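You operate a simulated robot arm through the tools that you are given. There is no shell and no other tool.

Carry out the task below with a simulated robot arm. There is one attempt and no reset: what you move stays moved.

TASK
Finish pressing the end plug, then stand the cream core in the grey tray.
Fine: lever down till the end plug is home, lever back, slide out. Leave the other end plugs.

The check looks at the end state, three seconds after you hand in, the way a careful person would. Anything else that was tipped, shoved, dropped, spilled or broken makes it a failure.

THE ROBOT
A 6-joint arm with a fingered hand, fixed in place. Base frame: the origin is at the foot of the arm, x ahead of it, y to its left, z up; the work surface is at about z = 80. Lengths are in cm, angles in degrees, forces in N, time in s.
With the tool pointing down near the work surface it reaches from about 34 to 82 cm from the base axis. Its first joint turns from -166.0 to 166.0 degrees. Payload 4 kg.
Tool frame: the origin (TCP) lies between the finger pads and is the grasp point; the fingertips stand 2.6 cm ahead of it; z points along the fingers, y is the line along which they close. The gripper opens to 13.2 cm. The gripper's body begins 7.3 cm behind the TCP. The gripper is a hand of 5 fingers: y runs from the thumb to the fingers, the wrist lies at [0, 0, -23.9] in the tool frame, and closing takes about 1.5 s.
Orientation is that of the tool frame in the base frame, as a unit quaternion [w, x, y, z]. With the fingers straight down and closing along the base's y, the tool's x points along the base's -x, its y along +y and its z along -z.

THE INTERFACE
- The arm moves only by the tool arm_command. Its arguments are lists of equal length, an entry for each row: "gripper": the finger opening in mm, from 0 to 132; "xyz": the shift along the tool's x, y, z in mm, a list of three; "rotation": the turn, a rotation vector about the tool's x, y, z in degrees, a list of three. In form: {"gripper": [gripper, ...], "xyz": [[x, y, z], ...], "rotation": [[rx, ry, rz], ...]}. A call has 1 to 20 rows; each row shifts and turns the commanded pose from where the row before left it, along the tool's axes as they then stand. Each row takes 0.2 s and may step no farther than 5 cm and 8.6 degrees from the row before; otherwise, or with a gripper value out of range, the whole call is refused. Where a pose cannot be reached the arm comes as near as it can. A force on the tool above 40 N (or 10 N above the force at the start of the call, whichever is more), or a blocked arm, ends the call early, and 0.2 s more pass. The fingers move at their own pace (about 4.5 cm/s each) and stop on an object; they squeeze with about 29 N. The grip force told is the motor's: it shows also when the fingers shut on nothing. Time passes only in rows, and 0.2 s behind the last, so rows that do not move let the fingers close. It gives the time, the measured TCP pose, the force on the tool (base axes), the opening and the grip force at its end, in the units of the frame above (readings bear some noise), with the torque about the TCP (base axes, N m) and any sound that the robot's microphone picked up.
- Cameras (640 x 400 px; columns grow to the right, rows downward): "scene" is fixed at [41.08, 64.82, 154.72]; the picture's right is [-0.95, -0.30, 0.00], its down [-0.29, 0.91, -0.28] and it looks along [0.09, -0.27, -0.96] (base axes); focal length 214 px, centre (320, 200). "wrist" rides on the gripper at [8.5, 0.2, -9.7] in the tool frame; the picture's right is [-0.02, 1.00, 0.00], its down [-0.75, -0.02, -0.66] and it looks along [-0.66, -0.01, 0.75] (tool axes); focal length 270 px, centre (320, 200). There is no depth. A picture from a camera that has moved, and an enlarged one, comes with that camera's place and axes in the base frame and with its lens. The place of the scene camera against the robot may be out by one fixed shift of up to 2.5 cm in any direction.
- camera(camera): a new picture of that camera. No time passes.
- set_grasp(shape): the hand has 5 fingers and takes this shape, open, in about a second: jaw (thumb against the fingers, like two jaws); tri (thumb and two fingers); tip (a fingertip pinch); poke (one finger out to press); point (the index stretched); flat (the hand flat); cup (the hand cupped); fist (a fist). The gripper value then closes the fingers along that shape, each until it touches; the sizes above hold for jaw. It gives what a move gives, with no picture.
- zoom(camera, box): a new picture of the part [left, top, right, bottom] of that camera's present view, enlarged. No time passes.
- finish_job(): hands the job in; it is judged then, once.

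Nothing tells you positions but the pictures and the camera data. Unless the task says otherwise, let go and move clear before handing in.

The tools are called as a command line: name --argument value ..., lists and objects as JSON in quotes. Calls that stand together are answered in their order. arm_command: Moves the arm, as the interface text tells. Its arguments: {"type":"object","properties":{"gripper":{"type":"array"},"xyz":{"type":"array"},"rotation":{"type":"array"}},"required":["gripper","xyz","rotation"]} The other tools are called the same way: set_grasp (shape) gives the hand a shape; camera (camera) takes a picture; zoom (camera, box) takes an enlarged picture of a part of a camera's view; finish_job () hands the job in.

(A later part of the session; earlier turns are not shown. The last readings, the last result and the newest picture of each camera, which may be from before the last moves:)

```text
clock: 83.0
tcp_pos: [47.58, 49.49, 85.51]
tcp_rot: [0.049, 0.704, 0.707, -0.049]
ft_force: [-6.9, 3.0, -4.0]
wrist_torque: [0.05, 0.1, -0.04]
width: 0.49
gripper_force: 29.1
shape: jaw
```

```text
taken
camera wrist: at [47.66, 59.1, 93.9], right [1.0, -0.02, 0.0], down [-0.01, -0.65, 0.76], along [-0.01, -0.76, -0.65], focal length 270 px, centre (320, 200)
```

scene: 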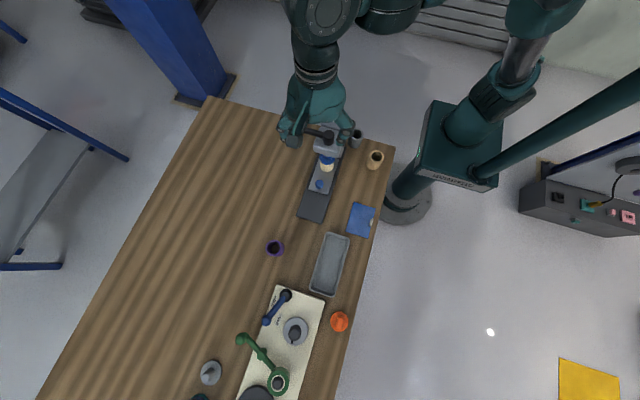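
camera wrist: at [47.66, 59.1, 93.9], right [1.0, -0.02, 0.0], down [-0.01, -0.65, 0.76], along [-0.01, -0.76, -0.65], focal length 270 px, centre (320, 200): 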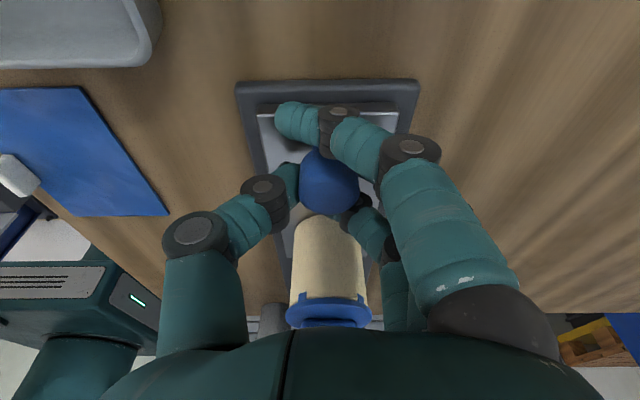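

arm_command --gripper '[0, 0, 0, 0]' --xyz '[[3, 0, -0.7], [3, 0, -0.7], [2, 0, -0.5], [0, 0, 0]]' --rotation '[[0, 0, 0], [0, 0, 0], [0, 0, 0], [0, 0, 0]]'

camera --camera "wrist"

```text
clock: 84.2
tcp_pos: [47.54, 49.87, 85.49]
tcp_rot: [0.05, 0.705, 0.705, -0.054]
ft_force: [-7.6, -13.0, 0.8]
wrist_torque: [-0.17, 0.05, 0.01]
width: 0.47
gripper_force: 28.5
shape: jaw
stopped in row 4: the force on the tool passed its limit at 41 N (the readings are from after the stop); the commanded pose is now the measured one
```

```text
taken
camera wrist: at [47.72, 59.68, 93.76], right [1.0, -0.02, 0.0], down [-0.01, -0.65, 0.76], along [-0.02, -0.76, -0.65], focal length 270 px, centre (320, 200)
```

wrist: 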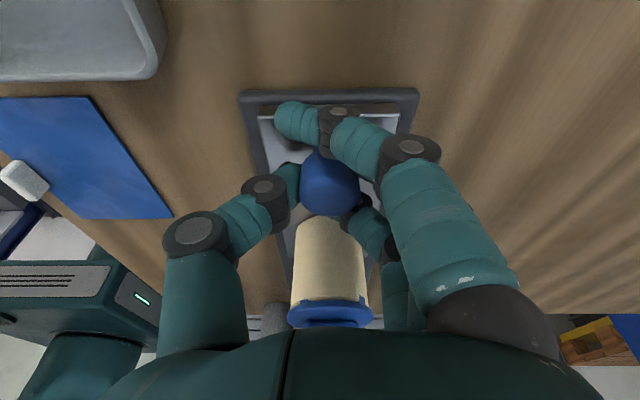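

That was the end stop; the slide is fully out. I'll release the knob and lift straight up.

arm_command --gripper '[60, 60, 60, 60, 60, 60, 60, 60, 60, 60, 60]' --xyz '[[-2, 0, 0], [0, 0, 0], [0, 0, 0], [0, 0, 0], [0, 0, -20], [0, 0, -30], [0, 0, -30], [0, 0, -30], [0, 0, -30], [0, 0, -30], [0, 0, 0]]' --rotation '[[0, 0, 0], [0, 0, 0], [0, 0, 0], [0, 0, 0], [0, 0, 0], [0, 0, 0], [0, 0, 0], [0, 3.8, 0], [0, 3.8, 0], [0, 0, 0], [0, 0, 0]]'

camera --camera "wrist"

camera --camera "scene"

```text
clock: 86.6
tcp_pos: [47.77, 51.71, 102.7]
tcp_rot: [0.003, 0.707, 0.707, -0.005]
ft_force: [0.2, 0.0, 0.0]
wrist_torque: [0.0, 0.01, 0.02]
width: 5.94
gripper_force: 0.0
shape: jaw
```

```text
taken
camera wrist: at [47.91, 60.13, 112.12], right [1.0, -0.02, 0.0], down [-0.01, -0.74, 0.67], along [-0.02, -0.67, -0.74], focal length 270 px, centre (320, 200)
```

wrist: 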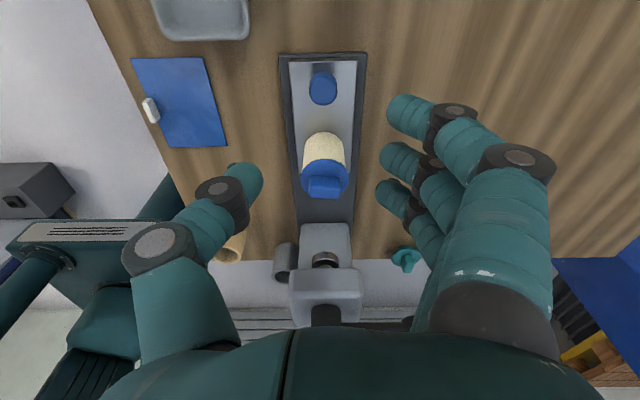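

```text
taken
```

scene: 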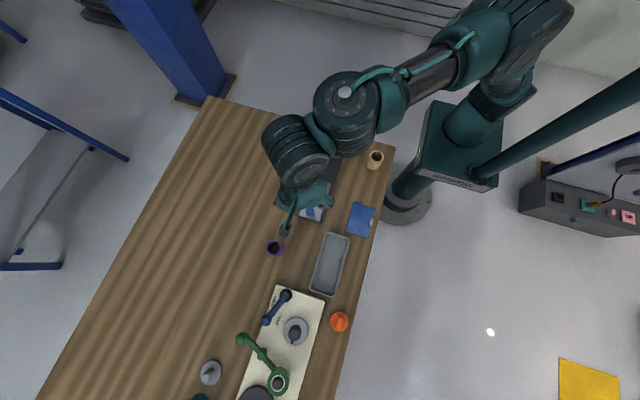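

The slide is out with the core standing on it, clear of the head. I'll check the plug's seat closely.

zoom --camera "wrist" --box '[285, 120, 365, 210]'

zoom --camera "wrist" --box '[100, 0, 400, 200]'

```text
4.44 times, centred on (325, 165) of wrist
camera zoom: at [47.91, 60.13, 112.12], right [1.0, -0.02, 0.0], down [-0.01, -0.74, 0.67], along [-0.02, -0.67, -0.74], focal length 1201 px, centre (298, 356)
```

zoom: 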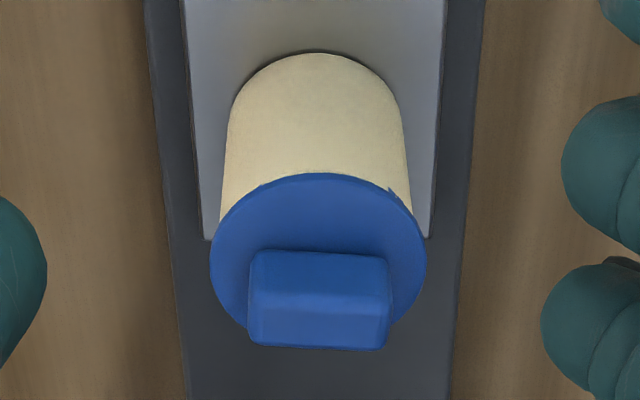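

```text
2.00 times, centred on (250, 100) of wrist
camera zoom: at [47.91, 60.13, 112.12], right [1.0, -0.02, 0.0], down [-0.01, -0.74, 0.67], along [-0.02, -0.67, -0.74], focal length 541 px, centre (460, 400)
```

zoom: 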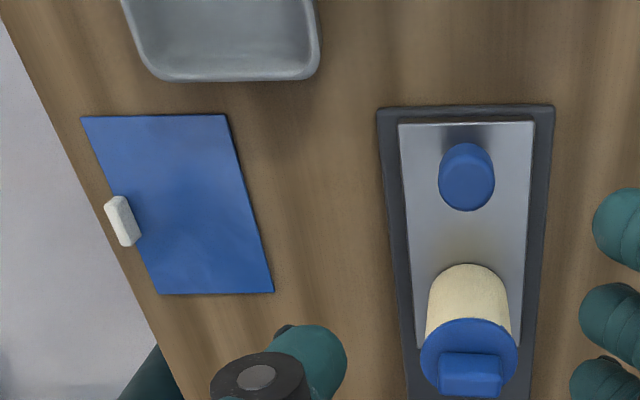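

The plug looks flush all round, and the core centre is at about (47.85, 41.7). Before grasping I want the tray's width and depth, so I'll zoom the scene camera on it.

zoom --camera "scene" --box '[295, 220, 365, 305]'

zoom --camera "scene" --box '[260, 180, 380, 340]'

```text
4.71 times, centred on (330, 262) of scene
camera zoom: at [41.08, 64.82, 154.72], right [-0.95, -0.3, 0.0], down [-0.29, 0.91, -0.28], along [0.09, -0.27, -0.96], focal length 1009 px, centre (273, -94)
```

zoom: 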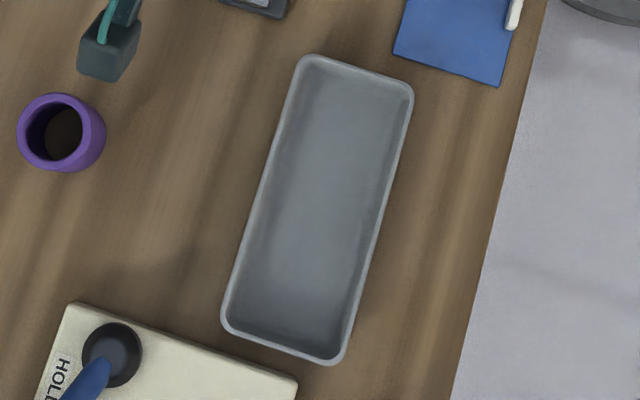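

```text
2.50 times, centred on (320, 260) of scene
camera zoom: at [41.08, 64.82, 154.72], right [-0.95, -0.3, 0.0], down [-0.29, 0.91, -0.28], along [0.09, -0.27, -0.96], focal length 536 px, centre (320, 50)
```

zoom: 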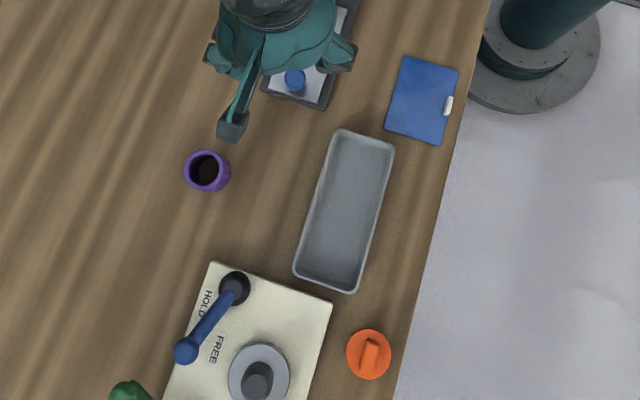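

The tray spans about x 33–41 and y 54.5–72.5 and is shallow, so I'll stand the core near (37, 60). For a round core, a thumb and two fingers look steadier and narrower. I'll rise a little, take that shape and look.

arm_command --gripper '[80, 80, 80]' --xyz '[[0, 0, -30], [0, 0, -20], [0, 0, 0]]' --rotation '[[0, 0, 0], [0, 0, 0], [0, 0, 0]]'

set_grasp --shape "tri"

camera --camera "wrist"

zoom --camera "scene" --box '[250, 120, 390, 260]'

```text
clock: 87.4
tcp_pos: [47.78, 51.59, 107.78]
tcp_rot: [0.004, 0.707, 0.707, -0.005]
ft_force: [-0.4, -0.4, 0.2]
wrist_torque: [0.03, -0.01, 0.0]
width: 7.95
gripper_force: 0.1
shape: jaw
```

```text
clock: 88.3
tcp_pos: [47.9, 51.66, 107.71]
tcp_rot: [0.003, 0.707, 0.707, -0.006]
ft_force: [0.2, -0.3, -0.9]
wrist_torque: [0.02, -0.02, 0.03]
width: 13.18
gripper_force: 0.1
shape: tri
```

```text
taken
camera wrist: at [47.99, 60.11, 117.13], right [1.0, -0.02, 0.0], down [-0.01, -0.74, 0.67], along [-0.02, -0.67, -0.74], focal length 270 px, centre (320, 200)
```

wrist: 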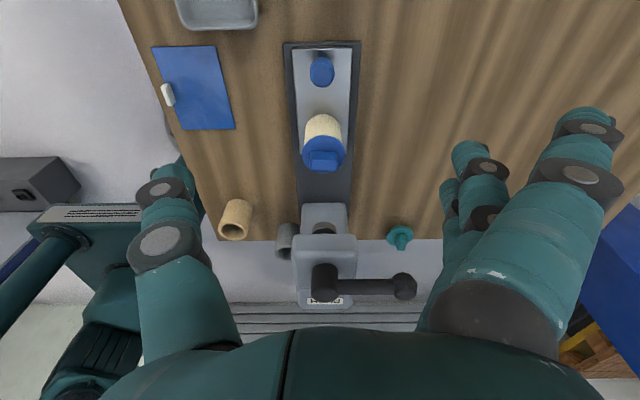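

```text
2.86 times, centred on (320, 190) of scene
camera zoom: at [41.08, 64.82, 154.72], right [-0.95, -0.3, 0.0], down [-0.29, 0.91, -0.28], along [0.09, -0.27, -0.96], focal length 613 px, centre (320, 229)
```

zoom: 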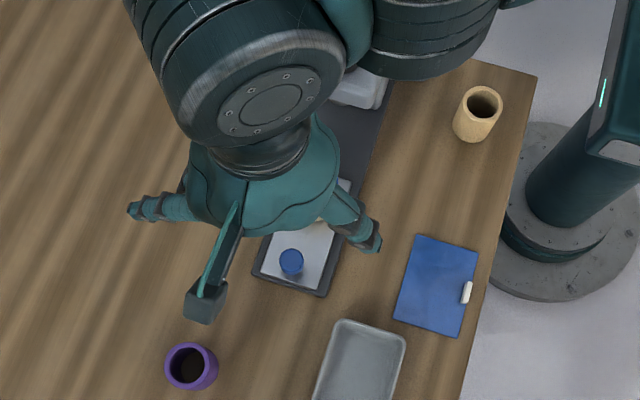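

arm_command --gripper '[55, 55, 55, 55, 55, 55]' --xyz '[[0, 0, 0], [0, 0, 0], [0, 0, 0], [0, 0, 0], [0, 0, 0], [0, 0, 0]]' --rotation '[[0, 0, 0], [0, 0, 0], [0, 0, 0], [0, 0, 0], [0, 0, 0], [0, 0, 0]]'

camera --camera "wrist"

```text
clock: 89.7
tcp_pos: [47.79, 51.56, 107.76]
tcp_rot: [0.004, 0.706, 0.708, -0.006]
ft_force: [0.6, -0.1, 0.3]
wrist_torque: [-0.04, -0.01, 0.04]
width: 5.58
gripper_force: 0.0
shape: tri
```

```text
taken
camera wrist: at [47.99, 60.11, 117.13], right [1.0, -0.02, 0.0], down [-0.01, -0.74, 0.67], along [-0.02, -0.67, -0.74], focal length 270 px, centre (320, 200)
```

wrist: 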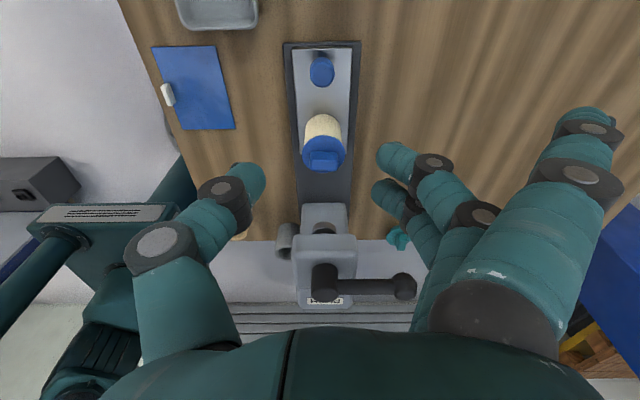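

In "tri" the thumb and two fingers close evenly about the tool axis, with one finger splayed out of the way. I'll move above the core and lower partway to check alignment.

arm_command --gripper '[85, 85, 85, 85, 85]' --xyz '[[-33, 0, 0], [-33, 0, 0], [-32, 0.5, 30], [0, 0, 40], [0, 0, 0]]' --rotation '[[0, 0, 0.1], [0, -0.7, 0], [0, 0, 0], [0, 0, 0], [0, 0, 0]]'

camera --camera "wrist"

```text
clock: 90.9
tcp_pos: [47.84, 41.94, 100.69]
tcp_rot: [0.007, 0.707, 0.707, -0.01]
ft_force: [0.2, -0.7, -0.3]
wrist_torque: [-0.01, 0.0, -0.02]
width: 8.48
gripper_force: 0.1
shape: tri
```

```text
taken
camera wrist: at [48.1, 50.56, 110.05], right [1.0, -0.02, 0.0], down [-0.01, -0.74, 0.68], along [-0.02, -0.68, -0.74], focal length 270 px, centre (320, 200)
```

wrist: 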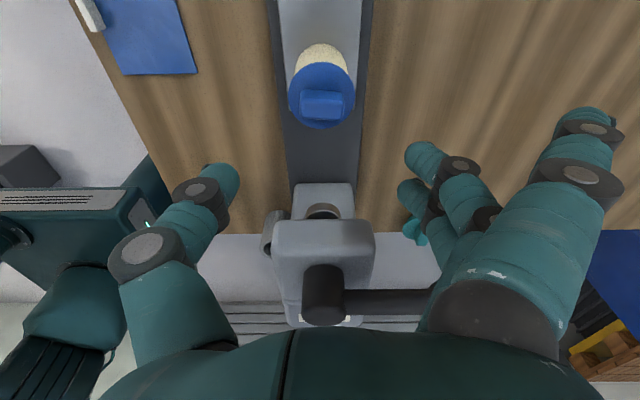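

Aligned: the core is at about (47.9, 42.0). I'll descend to z ≈ 85.8 with the fingers open around it.

arm_command --gripper '[85, 85, 85, 85, 85, 85, 85]' --xyz '[[0, 0, 20], [0, 0, 30], [0, 0, 30], [0, 0, 30], [0, 0, 25], [0, 0, 14], [0, 0, 0]]' --rotation '[[0, 1.4, 0], [0, 0, 0], [0, 0, 0], [0, 0, 0], [0, 0, 0], [0, 0, 0], [0, 0, 0]]'

camera --camera "wrist"

```text
clock: 92.5
tcp_pos: [47.64, 41.88, 85.76]
tcp_rot: [-0.002, 0.707, 0.707, -0.001]
ft_force: [-0.6, 0.0, -0.7]
wrist_torque: [-0.01, 0.01, -0.01]
width: 8.46
gripper_force: 0.0
shape: tri
```

```text
taken
camera wrist: at [47.79, 50.18, 95.28], right [1.0, -0.02, 0.0], down [-0.01, -0.75, 0.66], along [-0.02, -0.66, -0.75], focal length 270 px, centre (320, 200)
```

wrist: 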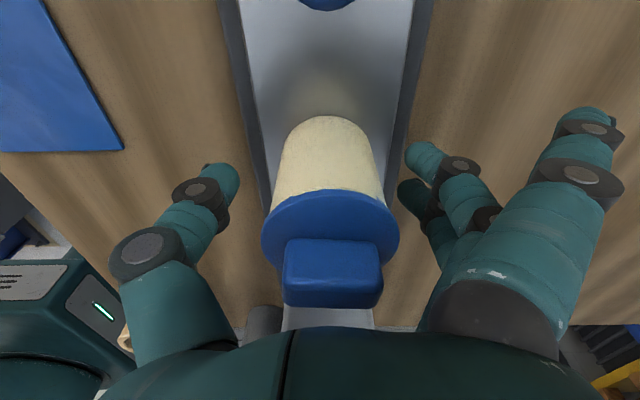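

I'll nudge 3 mm to centre on the core, then close.

arm_command --gripper '[85, 60, 60, 60, 60, 35, 35, 35, 35, 35]' --xyz '[[3, 3, 0], [0, 0, 0], [0, 0, 0], [0, 0, 0], [0, 0, 0], [0, 0, 0], [0, 0, 0], [0, 0, 0], [0, 0, 0], [0, 0, 0]]' --rotation '[[0, 0, 0], [0, 0, 0], [0, 0, 0], [0, 0, 0], [0, 0, 0], [0, 0, 0], [0, 0, 0], [0, 0, 0], [0, 0, 0], [0, 0, 0]]'

camera --camera "wrist"

```text
clock: 94.7
tcp_pos: [47.98, 42.04, 85.8]
tcp_rot: [-0.002, 0.707, 0.707, -0.001]
ft_force: [-0.2, -0.6, 0.4]
wrist_torque: [0.04, 0.0, 0.0]
width: 3.93
gripper_force: 29.0
shape: tri
```

```text
taken
camera wrist: at [48.09, 50.44, 95.31], right [1.0, -0.02, 0.0], down [-0.01, -0.75, 0.66], along [-0.02, -0.66, -0.75], focal length 270 px, centre (320, 200)
```

wrist: 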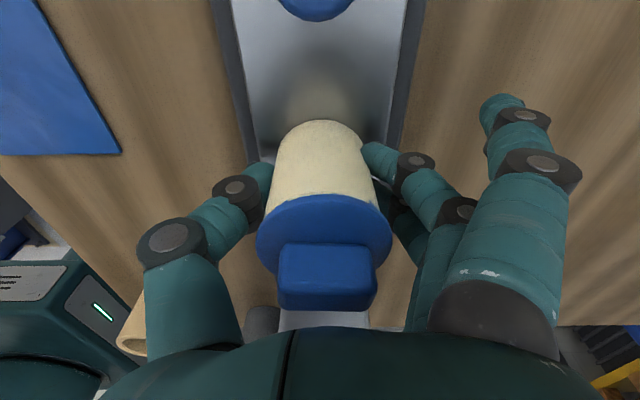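

The core is gripped below the flange. I'll lift it a few centimetres and check it stays firm.

arm_command --gripper '[35, 35, 35, 35, 35]' --xyz '[[0, 0, -4], [0, 0, -8], [0, 0, -12], [0, 0, -16], [0, 0, 0]]' --rotation '[[0, 0, 0], [0, 0, 0], [0, 0, 0], [0, 0, 0], [0, 0, 0]]'

camera --camera "wrist"

```text
clock: 95.9
tcp_pos: [48.02, 42.08, 89.58]
tcp_rot: [-0.001, 0.707, 0.707, -0.001]
ft_force: [0.2, -0.1, 0.1]
wrist_torque: [-0.03, -0.02, 0.01]
width: 3.94
gripper_force: 28.8
shape: tri
```

```text
taken
camera wrist: at [48.16, 50.42, 99.27], right [1.0, -0.02, 0.0], down [-0.01, -0.75, 0.66], along [-0.02, -0.66, -0.75], focal length 270 px, centre (320, 200)
```

wrist: 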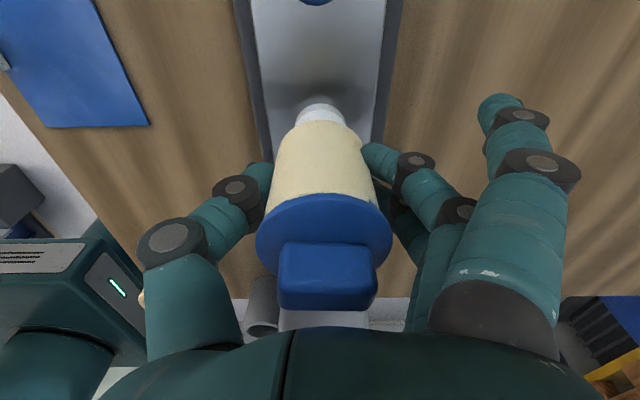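

The core is held firmly and comes off a small locating peg on the plate. I'll lift higher, carry it toward the tray and turn so the fingers close along the tray's length.

arm_command --gripper '[35, 35, 35, 35, 35, 35, 35, 35, 35, 35, 35, 35]' --xyz '[[0, 0, -15], [0, 0, -25], [0, 0, -30], [0, 0, -25], [0, 0, -10], [15, -9, 0], [28, -17, 0], [34, -21, 0], [34, -21, 0], [34, -21, 0], [25, -15, 0], [10, -6, 0]]' --rotation '[[0, 0, 0], [0, 0, 0], [0, 0, 0], [0, 0, 0], [0, 0, 0], [0, 0, 0], [0, 0, 0], [0, 0, 0], [0, 0, 0], [0, 0, 0], [0, 0, 0], [0, 0, 0]]'

arm_command --gripper '[35, 35, 35, 35, 35, 35, 35, 35, 35, 35, 35, 35, 35, 35]' --xyz '[[0, 0, 0], [0, 0, 0], [0, 0, 0], [0, 0, 0], [0, 0, 0], [0, 0, 0], [0, 0, 0], [0, 0, 0], [0, 0, 0], [0, 0, 0], [0, 0, 0], [0, 0, 0], [0, 0, 0], [0, 0, 0]]' --rotation '[[0, 0, -4], [0, 0, -7], [0, 0, -8], [0, 0, -8], [0, 0, -8], [0, 0, -8], [0, 0, -8], [0, 0, -8], [0, 0, -8], [0, 0, -8], [0, 0, -7], [0, 0, -5], [0, 0, -3], [0, 0, 0]]'

camera --camera "wrist"

camera --camera "scene"

```text
clock: 98.5
tcp_pos: [37.19, 60.1, 100.25]
tcp_rot: [-0.001, 0.707, 0.707, -0.001]
ft_force: [-0.5, -0.4, -0.8]
wrist_torque: [0.0, -0.05, 0.03]
width: 3.91
gripper_force: 29.1
shape: tri
```

```text
clock: 101.5
tcp_pos: [37.04, 60.12, 100.24]
tcp_rot: [-0.003, 0.0, 1.0, 0.0]
ft_force: [-0.5, -0.8, -0.2]
wrist_torque: [-0.01, 0.0, 0.01]
width: 3.91
gripper_force: 28.5
shape: tri
```

```text
taken
camera wrist: at [28.58, 60.14, 109.85], right [0.02, 1.0, 0.0], down [0.76, -0.02, 0.66], along [0.66, -0.01, -0.76], focal length 270 px, centre (320, 200)
```

wrist: 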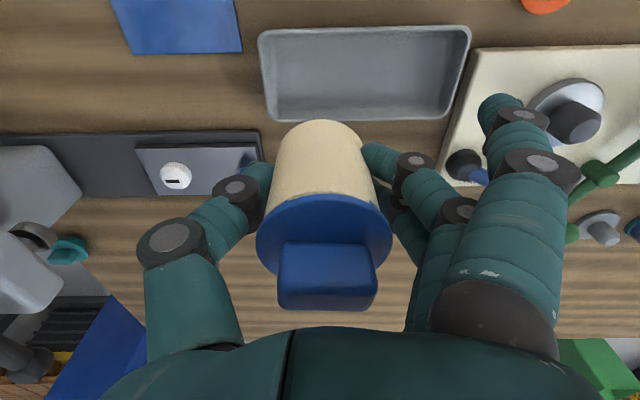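

```text
taken
```

scene: 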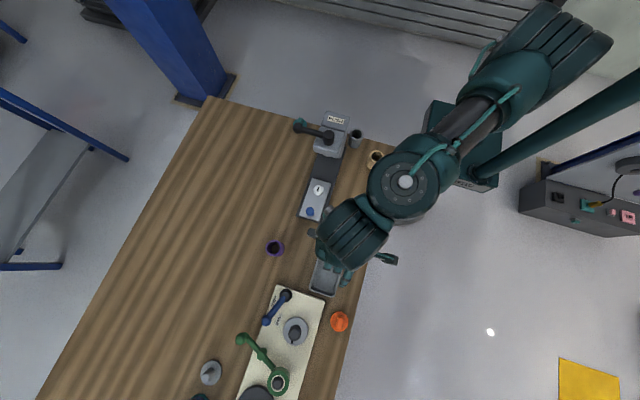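

The tray measures x 32.8–41.0 and y 54.8–73.2 from this view. I'll set the core down at about (36.9, 61.5), descending quickly at first and then slowly until I feel the floor.

arm_command --gripper '[35, 35, 35, 35, 35, 35, 35, 35]' --xyz '[[1, 7, 0], [0, 7, 10], [0, 0, 25], [0, 0, 30], [0, 0, 30], [0, 0, 25], [0, 0, 12], [0, 0, 0]]' --rotation '[[0, 0, 0], [0, 0, 0], [0, 0, 0], [0, 0, 0], [0, 0, 0], [0, 0, 0], [0, 0, 0], [0, 0, 0]]'

camera --camera "wrist"

zoom --camera "scene" --box '[280, 190, 400, 320]'

```text
clock: 103.3
tcp_pos: [36.95, 61.62, 87.18]
tcp_rot: [-0.002, 0.0, 1.0, 0.0]
ft_force: [0.4, -0.8, 0.1]
wrist_torque: [0.0, -0.01, -0.05]
width: 3.89
gripper_force: 29.1
shape: tri
```

```text
taken
camera wrist: at [28.49, 61.65, 96.71], right [0.02, 1.0, 0.0], down [0.76, -0.02, 0.66], along [0.66, -0.01, -0.76], focal length 270 px, centre (320, 200)
```

wrist: 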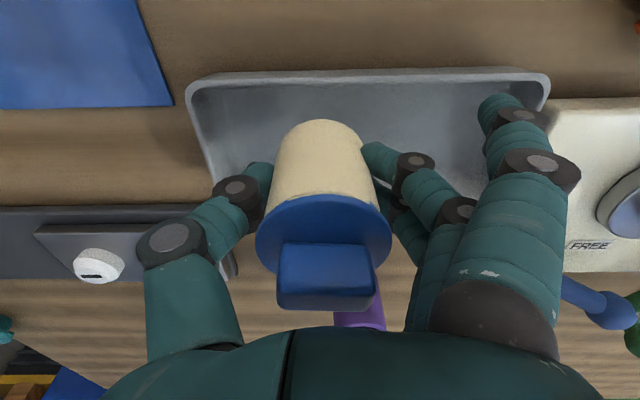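

```text
3.08 times, centred on (340, 255) of scene
camera zoom: at [41.08, 64.82, 154.72], right [-0.95, -0.3, 0.0], down [-0.29, 0.91, -0.28], along [0.09, -0.27, -0.96], focal length 660 px, centre (258, 31)
```

zoom: 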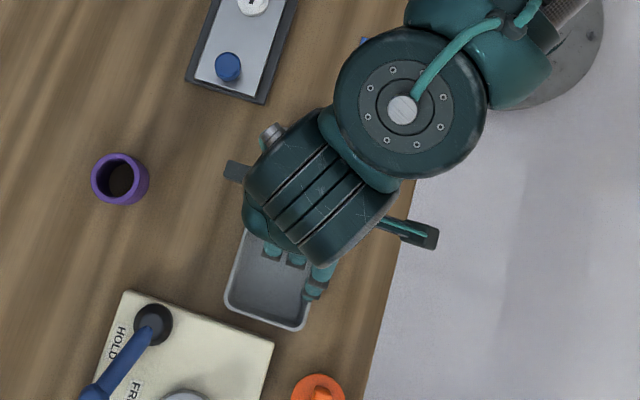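

The splayed finger would come down right over the tray's side rim. Turning the hand by 22° brings it over the tray's middle, so I'll do that and move 6 mm back along y.

arm_command --gripper '[35, 35, 35, 35, 35, 35]' --xyz '[[0, -3, -5], [0, -3, 0], [0, 0, 0], [0, 0, 0], [0, 0, 0], [0, 0, 0]]' --rotation '[[0, 0, 0], [0, 0, 4], [0, 0, 7], [0, 0, 7], [0, 0, 4], [0, 0, 0]]'

camera --camera "wrist"

zoom --camera "scene" --box '[280, 190, 400, 320]'

```text
clock: 104.7
tcp_pos: [36.92, 60.91, 87.58]
tcp_rot: [-0.002, 0.191, 0.982, 0.0]
ft_force: [0.5, -0.6, -0.5]
wrist_torque: [-0.01, 0.06, 0.02]
width: 3.85
gripper_force: 28.9
shape: tri
```

```text
taken
camera wrist: at [29.14, 64.17, 97.23], right [0.4, 0.92, 0.0], down [0.69, -0.3, 0.66], along [0.6, -0.26, -0.76], focal length 270 px, centre (320, 200)
```

wrist: 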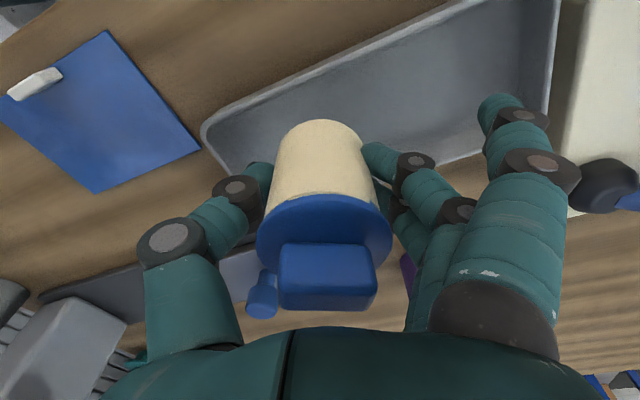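

```text
3.08 times, centred on (340, 255) of scene
camera zoom: at [41.08, 64.82, 154.72], right [-0.95, -0.3, 0.0], down [-0.29, 0.91, -0.28], along [0.09, -0.27, -0.96], focal length 660 px, centre (258, 31)
```

zoom: 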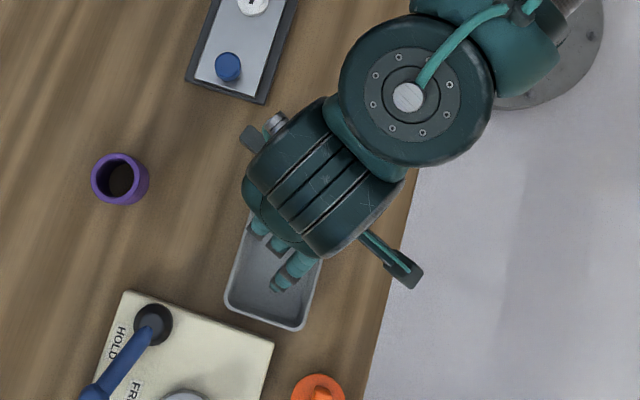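

The splayed finger is now over the middle of the tray. I'll lower gently until the floor is felt.

arm_command --gripper '[35, 35, 35, 35, 35, 35]' --xyz '[[0, 0, 6], [0, 0, 6], [0, 0, 3], [0, 0, 2], [0, 0, 1], [0, 0, 0]]' --rotation '[[0, 0, 0], [0, 0, 0], [0, 0, 0], [0, 0, 0], [0, 0, 0], [0, 0, 0]]'

camera --camera "wrist"

```text
clock: 106.1
tcp_pos: [36.88, 61.01, 85.69]
tcp_rot: [-0.003, 0.191, 0.982, 0.0]
ft_force: [0.1, -0.9, 0.3]
wrist_torque: [0.0, 0.0, -0.01]
width: 3.89
gripper_force: 29.1
shape: tri
```

```text
taken
camera wrist: at [29.13, 64.18, 95.35], right [0.39, 0.92, 0.0], down [0.69, -0.3, 0.66], along [0.6, -0.26, -0.76], focal length 270 px, centre (320, 200)
```

wrist: 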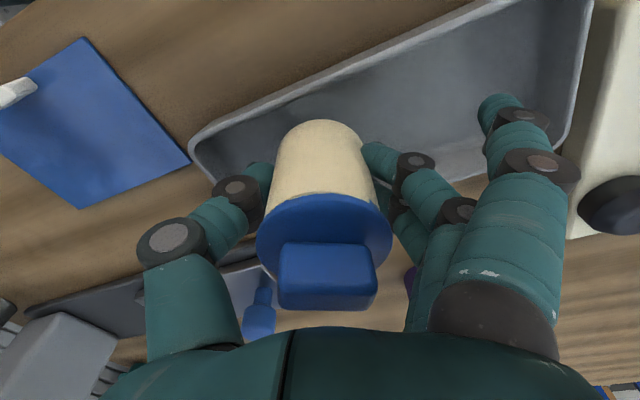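

arm_command --gripper '[35, 35, 35, 35]' --xyz '[[0, 0, 1.5], [0, 0, 1.5], [0, 0, 1.5], [0, 0, 0]]' --rotation '[[0, 0, 0], [0, 0, 0], [0, 0, 0], [0, 0, 0]]'

```text
clock: 107.1
tcp_pos: [36.83, 60.91, 85.36]
tcp_rot: [-0.002, 0.19, 0.982, -0.001]
ft_force: [0.3, -0.8, -0.4]
wrist_torque: [-0.03, -0.03, 0.01]
width: 3.89
gripper_force: 29.1
shape: tri
```

arm_command --gripper '[35, 35, 35, 35]' --xyz '[[0, 0, 1.5], [0, 0, 1.5], [0, 0, 1.5], [0, 0, 0]]' --rotation '[[0, 0, 0], [0, 0, 0], [0, 0, 0], [0, 0, 0]]'

camera --camera "wrist"

```text
clock: 108.1
tcp_pos: [36.97, 60.85, 85.02]
tcp_rot: [-0.002, 0.191, 0.982, 0.0]
ft_force: [0.4, -0.3, -1.3]
wrist_torque: [0.01, 0.02, 0.03]
width: 3.91
gripper_force: 29.0
shape: tri
```

```text
taken
camera wrist: at [29.1, 64.19, 94.51], right [0.39, 0.92, 0.0], down [0.69, -0.3, 0.66], along [0.6, -0.26, -0.76], focal length 270 px, centre (320, 200)
```

wrist: 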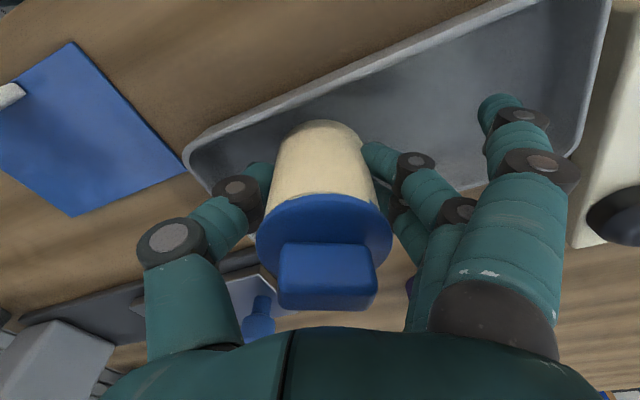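

Still no contact; the core's bottom should be about 80.7 now. I'll continue with fine steps.

arm_command --gripper '[35, 35, 35, 35]' --xyz '[[0, 0, 1], [0, 0, 1], [0, 0, 1], [0, 0, 0]]' --rotation '[[0, 0, 0], [0, 0, 0], [0, 0, 0], [0, 0, 0]]'

```text
clock: 109.1
tcp_pos: [36.91, 60.92, 84.67]
tcp_rot: [-0.002, 0.191, 0.982, -0.002]
ft_force: [0.3, -0.5, -0.8]
wrist_torque: [0.02, 0.0, -0.03]
width: 3.89
gripper_force: 29.0
shape: tri
```

arm_command --gripper '[35, 35, 35, 35]' --xyz '[[0, 0, 1], [0, 0, 1], [0, 0, 1], [0, 0, 0]]' --rotation '[[0, 0, 0], [0, 0, 0], [0, 0, 0], [0, 0, 0]]'

camera --camera "wrist"

```text
clock: 110.1
tcp_pos: [36.9, 60.95, 84.41]
tcp_rot: [-0.002, 0.191, 0.982, 0.0]
ft_force: [-0.1, -0.3, -1.6]
wrist_torque: [-0.02, -0.03, -0.02]
width: 3.87
gripper_force: 28.8
shape: tri
```

```text
taken
camera wrist: at [29.13, 64.19, 93.9], right [0.39, 0.92, 0.0], down [0.69, -0.3, 0.66], along [0.6, -0.26, -0.76], focal length 270 px, centre (320, 200)
```

wrist: 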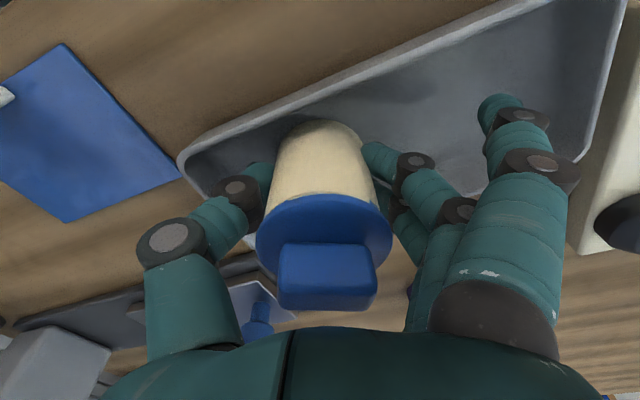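

zoom --camera "wrist" --box '[240, 90, 400, 210]'

arm_command --gripper '[35, 35, 35, 35, 35]' --xyz '[[0, 0, 1], [0, 0, 1], [0, 0, 1], [0, 0, 1], [0, 0, 0]]' --rotation '[[0, 0, 0], [0, 0, 0], [0, 0, 0], [0, 0, 0], [0, 0, 0]]'

zoom --camera "wrist" --box '[240, 90, 400, 210]'

```text
3.33 times, centred on (320, 150) of wrist
camera zoom: at [29.13, 64.19, 93.9], right [0.39, 0.92, 0.0], down [0.69, -0.3, 0.66], along [0.6, -0.26, -0.76], focal length 901 px, centre (320, 367)
```

zoom: 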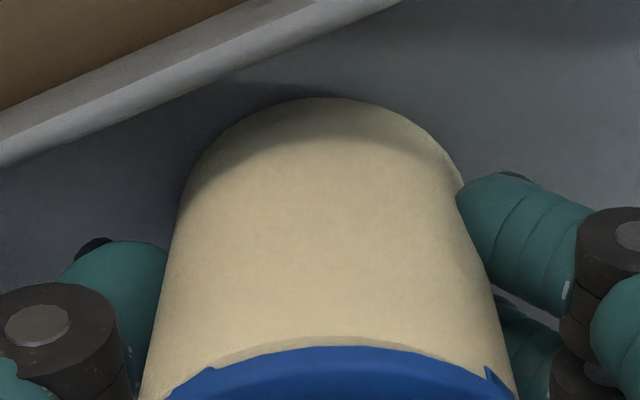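

```text
clock: 111.3
tcp_pos: [36.96, 60.88, 84.09]
tcp_rot: [-0.001, 0.192, 0.981, 0.0]
ft_force: [1.3, -3.4, 11.0]
wrist_torque: [-0.05, 0.0, -0.02]
width: 3.88
gripper_force: 28.9
shape: tri
```

```text
3.33 times, centred on (320, 150) of wrist
camera zoom: at [29.08, 64.18, 93.53], right [0.39, 0.92, 0.0], down [0.69, -0.3, 0.66], along [0.6, -0.26, -0.75], focal length 901 px, centre (320, 367)
```

zoom: 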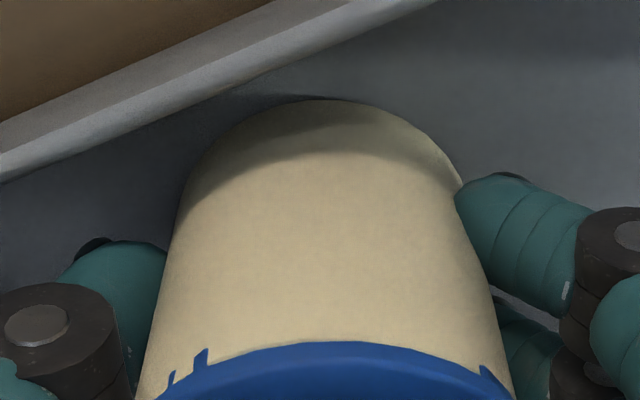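

Contact with the tray floor: 11 N upward. I'll ease up a millimetre to shed the load, then open the fingers gradually.

arm_command --gripper '[35, 35]' --xyz '[[0, 0, -1], [0, 0, 0]]' --rotation '[[0, 0, 0], [0, 0, 0]]'

arm_command --gripper '[45, 50, 50, 55, 60, 60, 60]' --xyz '[[0, 0, 0], [0, 0, 0], [0, 0, 0], [0, 0, 0], [0, 0, 0], [0, 0, 0], [0, 0, 0]]' --rotation '[[0, 0, 0], [0, 0, 0], [0, 0, 0], [0, 0, 0], [0, 0, 0], [0, 0, 0], [0, 0, 0]]'

camera --camera "wrist"

```text
clock: 111.9
tcp_pos: [36.86, 60.93, 83.96]
tcp_rot: [-0.002, 0.191, 0.982, 0.0]
ft_force: [1.5, -0.3, 7.8]
wrist_torque: [0.05, -0.08, -0.03]
width: 3.9
gripper_force: 29.2
shape: tri
```

```text
clock: 113.5
tcp_pos: [36.76, 60.98, 83.99]
tcp_rot: [-0.002, 0.191, 0.982, -0.001]
ft_force: [-0.7, 0.3, -0.8]
wrist_torque: [0.0, -0.02, 0.04]
width: 5.92
gripper_force: 0.1
shape: tri
```

```text
taken
camera wrist: at [29.09, 64.18, 93.55], right [0.39, 0.92, 0.0], down [0.69, -0.3, 0.66], along [0.6, -0.26, -0.76], focal length 270 px, centre (320, 200)
```

wrist: 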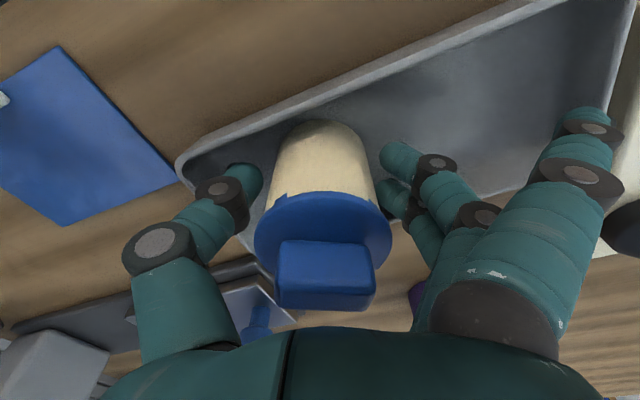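

The core stands by itself in the tray. I'll open a little more to clear the flange, then rise straight up.

arm_command --gripper '[72, 72, 72, 72, 72, 72, 72]' --xyz '[[0, 0, 0], [0, 0, 0], [0, 0, 0], [0, 0, -5], [0, 0, -10], [0, 0, -10], [0, 0, 0]]' --rotation '[[0, 0, 0], [0, 0, 0], [0, 0, 0], [0, 0, 0], [0, 0, 0], [0, 0, 0], [0, 0, 0]]'

camera --camera "wrist"

```text
clock: 115.1
tcp_pos: [36.97, 60.93, 86.58]
tcp_rot: [-0.003, 0.191, 0.982, 0.0]
ft_force: [-0.9, -0.2, -0.4]
wrist_torque: [0.02, -0.02, 0.0]
width: 7.09
gripper_force: 0.1
shape: tri
```

```text
taken
camera wrist: at [29.16, 64.16, 96.1], right [0.39, 0.92, 0.0], down [0.69, -0.3, 0.66], along [0.6, -0.26, -0.76], focal length 270 px, centre (320, 200)
```

wrist: 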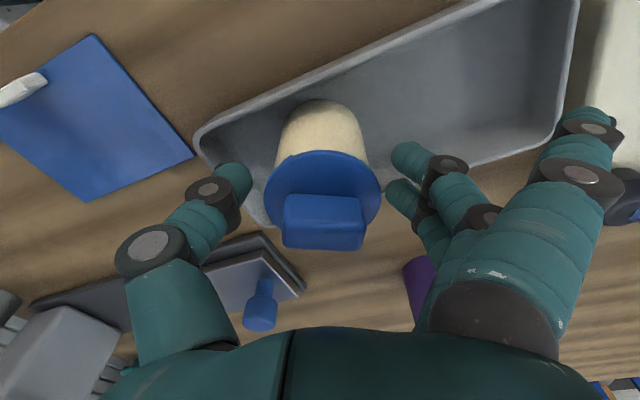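

The core stays put with no contact. I'll rise further and move clear, then check everything.

arm_command --gripper '[72, 72, 72, 72, 72, 72, 72, 72, 72]' --xyz '[[0, 0, -15], [0, 0, -20], [0, 0, -30], [0, 0, -40], [0, 0, -40], [0, 0, -40], [0, 0, -40], [40, 0, 0], [0, 0, 0]]' --rotation '[[0, 0, 0], [0, 0, 0], [0, 0, 0], [0, 0, 0], [0, 0, 0], [0, 0, 0], [0, 0, 0], [0, 0, 0], [0, 0, 0]]'

camera --camera "wrist"

camera --camera "scene"

```text
clock: 117.1
tcp_pos: [33.27, 62.39, 109.14]
tcp_rot: [-0.002, 0.191, 0.982, 0.0]
ft_force: [0.5, -0.4, -0.7]
wrist_torque: [-0.01, -0.01, -0.02]
width: 7.09
gripper_force: 0.2
shape: tri
```

```text
taken
camera wrist: at [25.46, 65.72, 118.52], right [0.39, 0.92, 0.0], down [0.69, -0.3, 0.66], along [0.6, -0.26, -0.76], focal length 270 px, centre (320, 200)
```

wrist: 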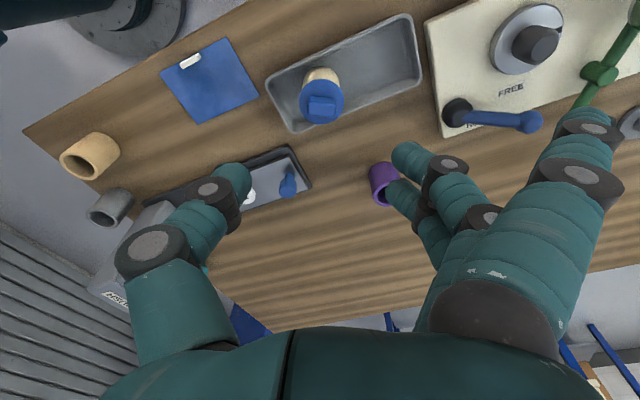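

```text
taken
```

scene: 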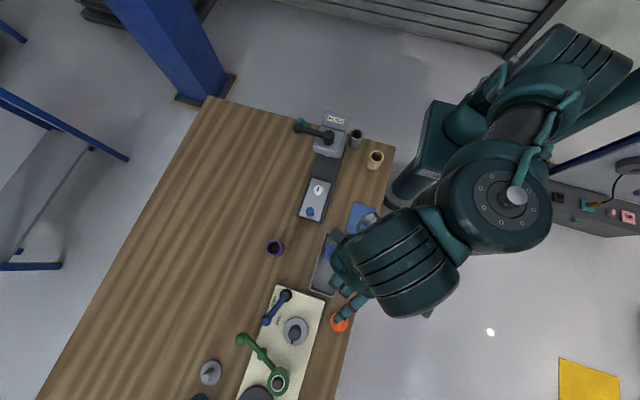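

zoom --camera "wrist" --box '[260, 20, 430, 150]'

arm_command --gripper '[72, 72, 72, 72, 72, 72, 72, 72]' --xyz '[[0, -40, -10], [0, -40, -10], [0, -40, -10], [0, -40, 0], [0, -40, 0], [0, -40, 0], [0, -20, 0], [0, 0, 0]]' --rotation '[[0, 0, 0], [0, 0, 0], [0, 0, 0], [0, 0, 0], [0, 0, 0], [0, 0, 0], [0, 0, 0], [0, 0, 0]]'

camera --camera "wrist"

zoom --camera "scene" --box '[260, 200, 390, 330]'

camera --camera "scene"

```text
3.08 times, centred on (345, 85) of wrist
camera zoom: at [25.46, 65.72, 118.52], right [0.39, 0.92, 0.0], down [0.69, -0.3, 0.66], along [0.6, -0.26, -0.76], focal length 832 px, centre (243, 554)
```

zoom: 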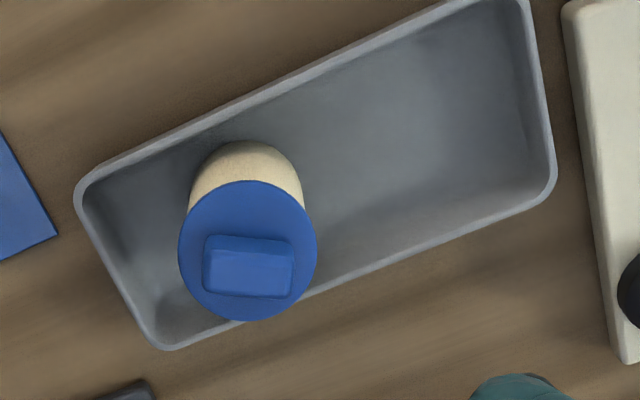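

```text
clock: 118.9
tcp_pos: [25.64, 42.7, 119.55]
tcp_rot: [-0.003, 0.192, 0.981, -0.003]
ft_force: [0.3, -0.2, 0.5]
wrist_torque: [0.01, 0.02, 0.0]
width: 7.13
gripper_force: 0.1
shape: tri
out of reach, approached as far as the arm can: row 3, 4, 5, 6, 7
```

```text
taken
camera wrist: at [18.03, 46.04, 129.09], right [0.39, 0.92, -0.01], down [0.7, -0.29, 0.66], along [0.6, -0.26, -0.75], focal length 270 px, centre (320, 200)
```

wrist: 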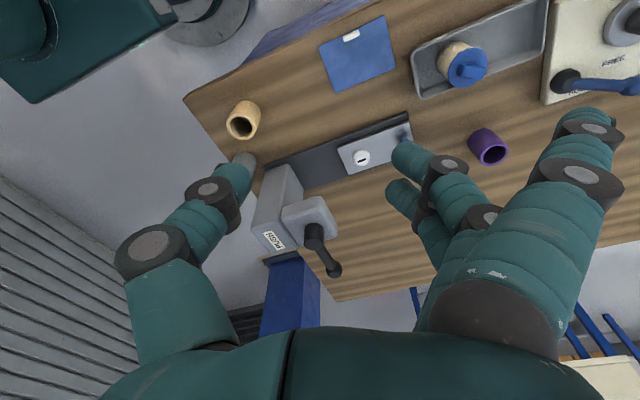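

```text
3.08 times, centred on (325, 265) of scene
camera zoom: at [41.08, 64.82, 154.72], right [-0.95, -0.3, 0.0], down [-0.29, 0.91, -0.28], along [0.09, -0.27, -0.96], focal length 660 px, centre (305, 0)
```

zoom: 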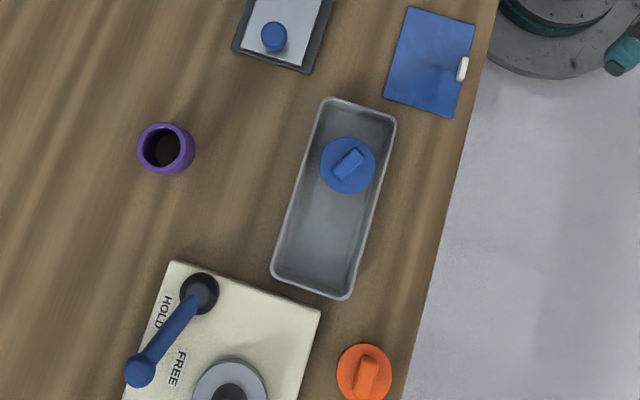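

```text
taken
```

scene: 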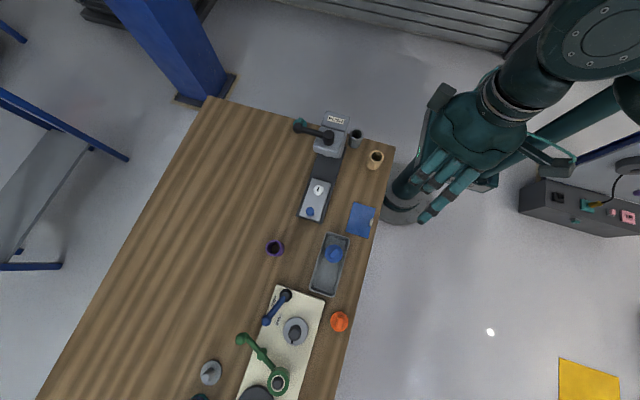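

The core stands in the tray, the lever is back and everything else is where it was. I'll take one low, level look at the plug's seat before handing in, keeping well clear of the core.

arm_command --gripper '[110, 110, 110, 110, 110, 110, 110, 110, 110, 110, 110, 110, 110]' --xyz '[[0, 0, 0], [0, 0, 0], [0, 0, 0], [0, 0, 0], [0, 0, 0], [0, 0, 0], [0, 0, 0], [0, 0, 0], [0, 0, 0], [0, 0, 0], [0, 0, 0], [0, 0, 0], [0, 0, 0]]' --rotation '[[0, 0, -7.9], [0, 0, -7.9], [0, 0, -7.9], [0, 0, -7.9], [0, 0, -7.9], [0, 0, -7.9], [0, 0, -7.6], [0, -8, 0], [0, -8, 0], [0, -8, 0], [0, -8, 0], [0, -8, 0], [0, 0, 0]]'

camera --camera "wrist"

```text
clock: 121.7
tcp_pos: [28.87, 41.75, 120.79]
tcp_rot: [0.277, -0.281, 0.918, 0.04]
ft_force: [1.1, -0.1, 0.0]
wrist_torque: [0.01, -0.04, -0.01]
width: 10.99
gripper_force: 0.2
shape: tri
out of reach, approached as far as the arm can: row 8, 9
```

```text
taken
camera wrist: at [18.07, 35.44, 124.33], right [-0.52, 0.85, -0.07], down [0.21, 0.21, 0.96], along [0.83, 0.48, -0.28], focal length 270 px, centre (320, 200)
```

wrist: 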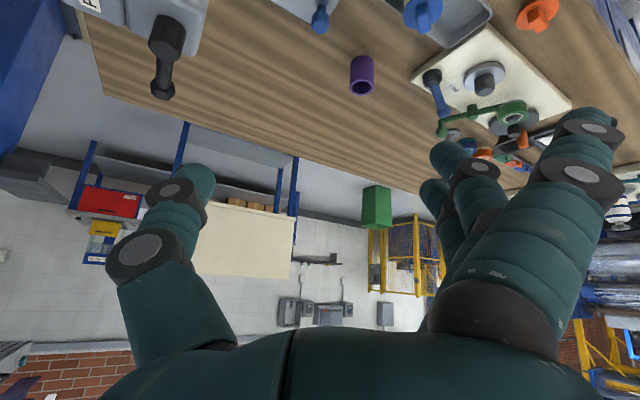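

arm_command --gripper '[110, 110, 110, 110, 110, 110, 110]' --xyz '[[14, 22, 37], [14, 22, 37], [14, 22, 37], [14, 22, 37], [14, 22, 37], [14, 22, 37], [0, 0, 0]]' --rotation '[[0, 0, 0], [0, 0, 0], [0, 0, 0], [0, 0, 0], [0, 0, 0], [0, 0, 0], [0, 0, 0]]'

camera --camera "wrist"

```text
clock: 123.3
tcp_pos: [26.69, 54.05, 96.7]
tcp_rot: [0.279, -0.28, 0.918, 0.043]
ft_force: [-0.8, -0.2, 0.6]
wrist_torque: [0.0, 0.03, -0.02]
width: 10.93
gripper_force: 0.1
shape: tri
```

```text
taken
camera wrist: at [16.03, 47.65, 100.27], right [-0.52, 0.85, -0.07], down [0.21, 0.2, 0.96], along [0.83, 0.49, -0.28], focal length 270 px, centre (320, 200)
```

wrist: 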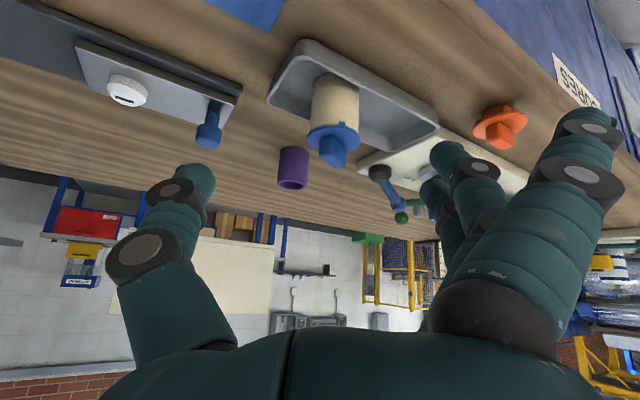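

zoom --camera "wrist" --box '[295, 65, 375, 175]'

zoom --camera "wrist" --box '[300, 105, 370, 145]'

zoom --camera "scene" --box '[310, 225, 360, 275]'

```text
3.64 times, centred on (335, 120) of wrist
camera zoom: at [16.03, 47.65, 100.27], right [-0.52, 0.85, -0.07], down [0.21, 0.2, 0.96], along [0.83, 0.49, -0.28], focal length 983 px, centre (266, 491)
```

zoom: 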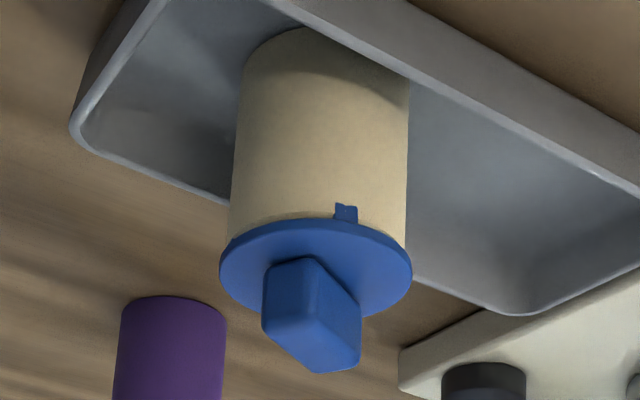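

```text
9.14 times, centred on (335, 125) of wrist
camera zoom: at [16.03, 47.65, 100.27], right [-0.52, 0.85, -0.07], down [0.21, 0.2, 0.96], along [0.83, 0.49, -0.28], focal length 2471 px, centre (183, 886)
```

zoom: 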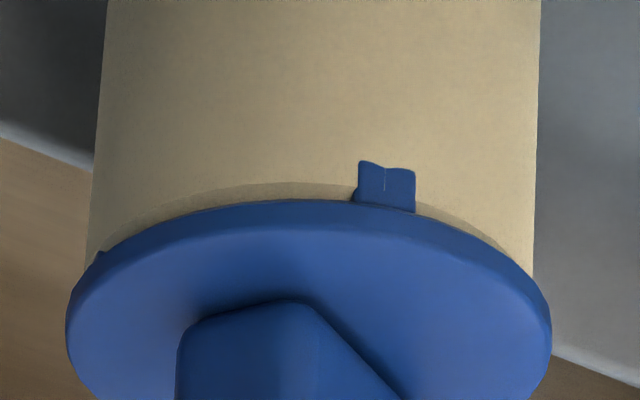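

```text
8.00 times, centred on (335, 250) of scene
camera zoom: at [41.08, 64.82, 154.72], right [-0.95, -0.3, 0.0], down [-0.29, 0.91, -0.28], along [0.09, -0.27, -0.96], focal length 1716 px, centre (200, -200)
```

zoom: 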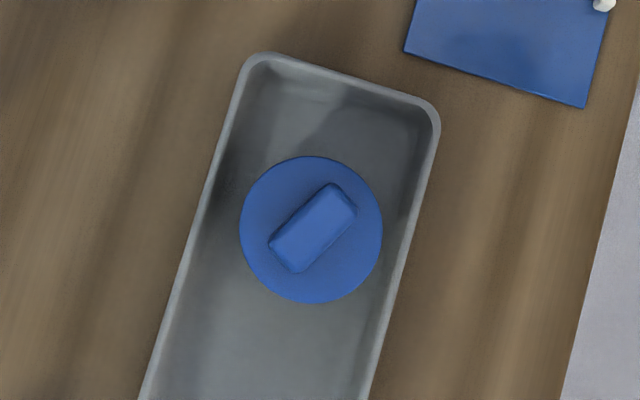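

The flange is flush on the core all round, with only its own shadow below it, and the core stands upright on the tray floor. I'll back the hand away upward and hand in.

arm_command --gripper '[110, 110, 110, 110, 110, 110, 110]' --xyz '[[-14, -22, -37], [-14, -22, -37], [-14, -22, -37], [-14, -22, -37], [-14, -22, -37], [-14, -22, -30], [0, 0, 0]]' --rotation '[[0, 0, 0], [0, 0, 0], [0, 0, 0], [0, 0, 0], [0, 0, 0], [0, 0, 0], [0, 0, 0]]'

camera --camera "scene"

```text
clock: 124.9
tcp_pos: [29.29, 41.75, 120.35]
tcp_rot: [0.277, -0.28, 0.918, 0.04]
ft_force: [0.4, 0.3, 0.6]
wrist_torque: [0.01, 0.02, -0.03]
width: 10.98
gripper_force: 0.1
shape: tri
```

```text
taken
```

scene: 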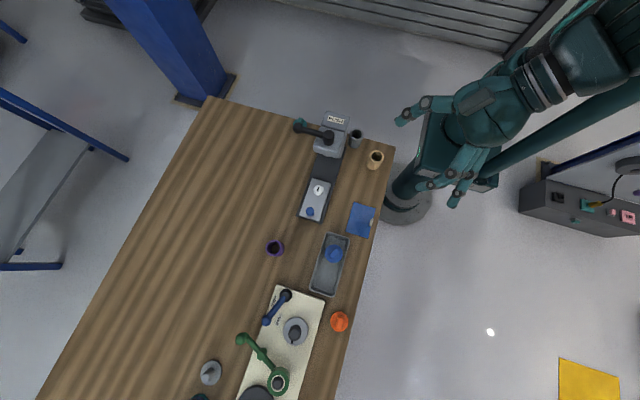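

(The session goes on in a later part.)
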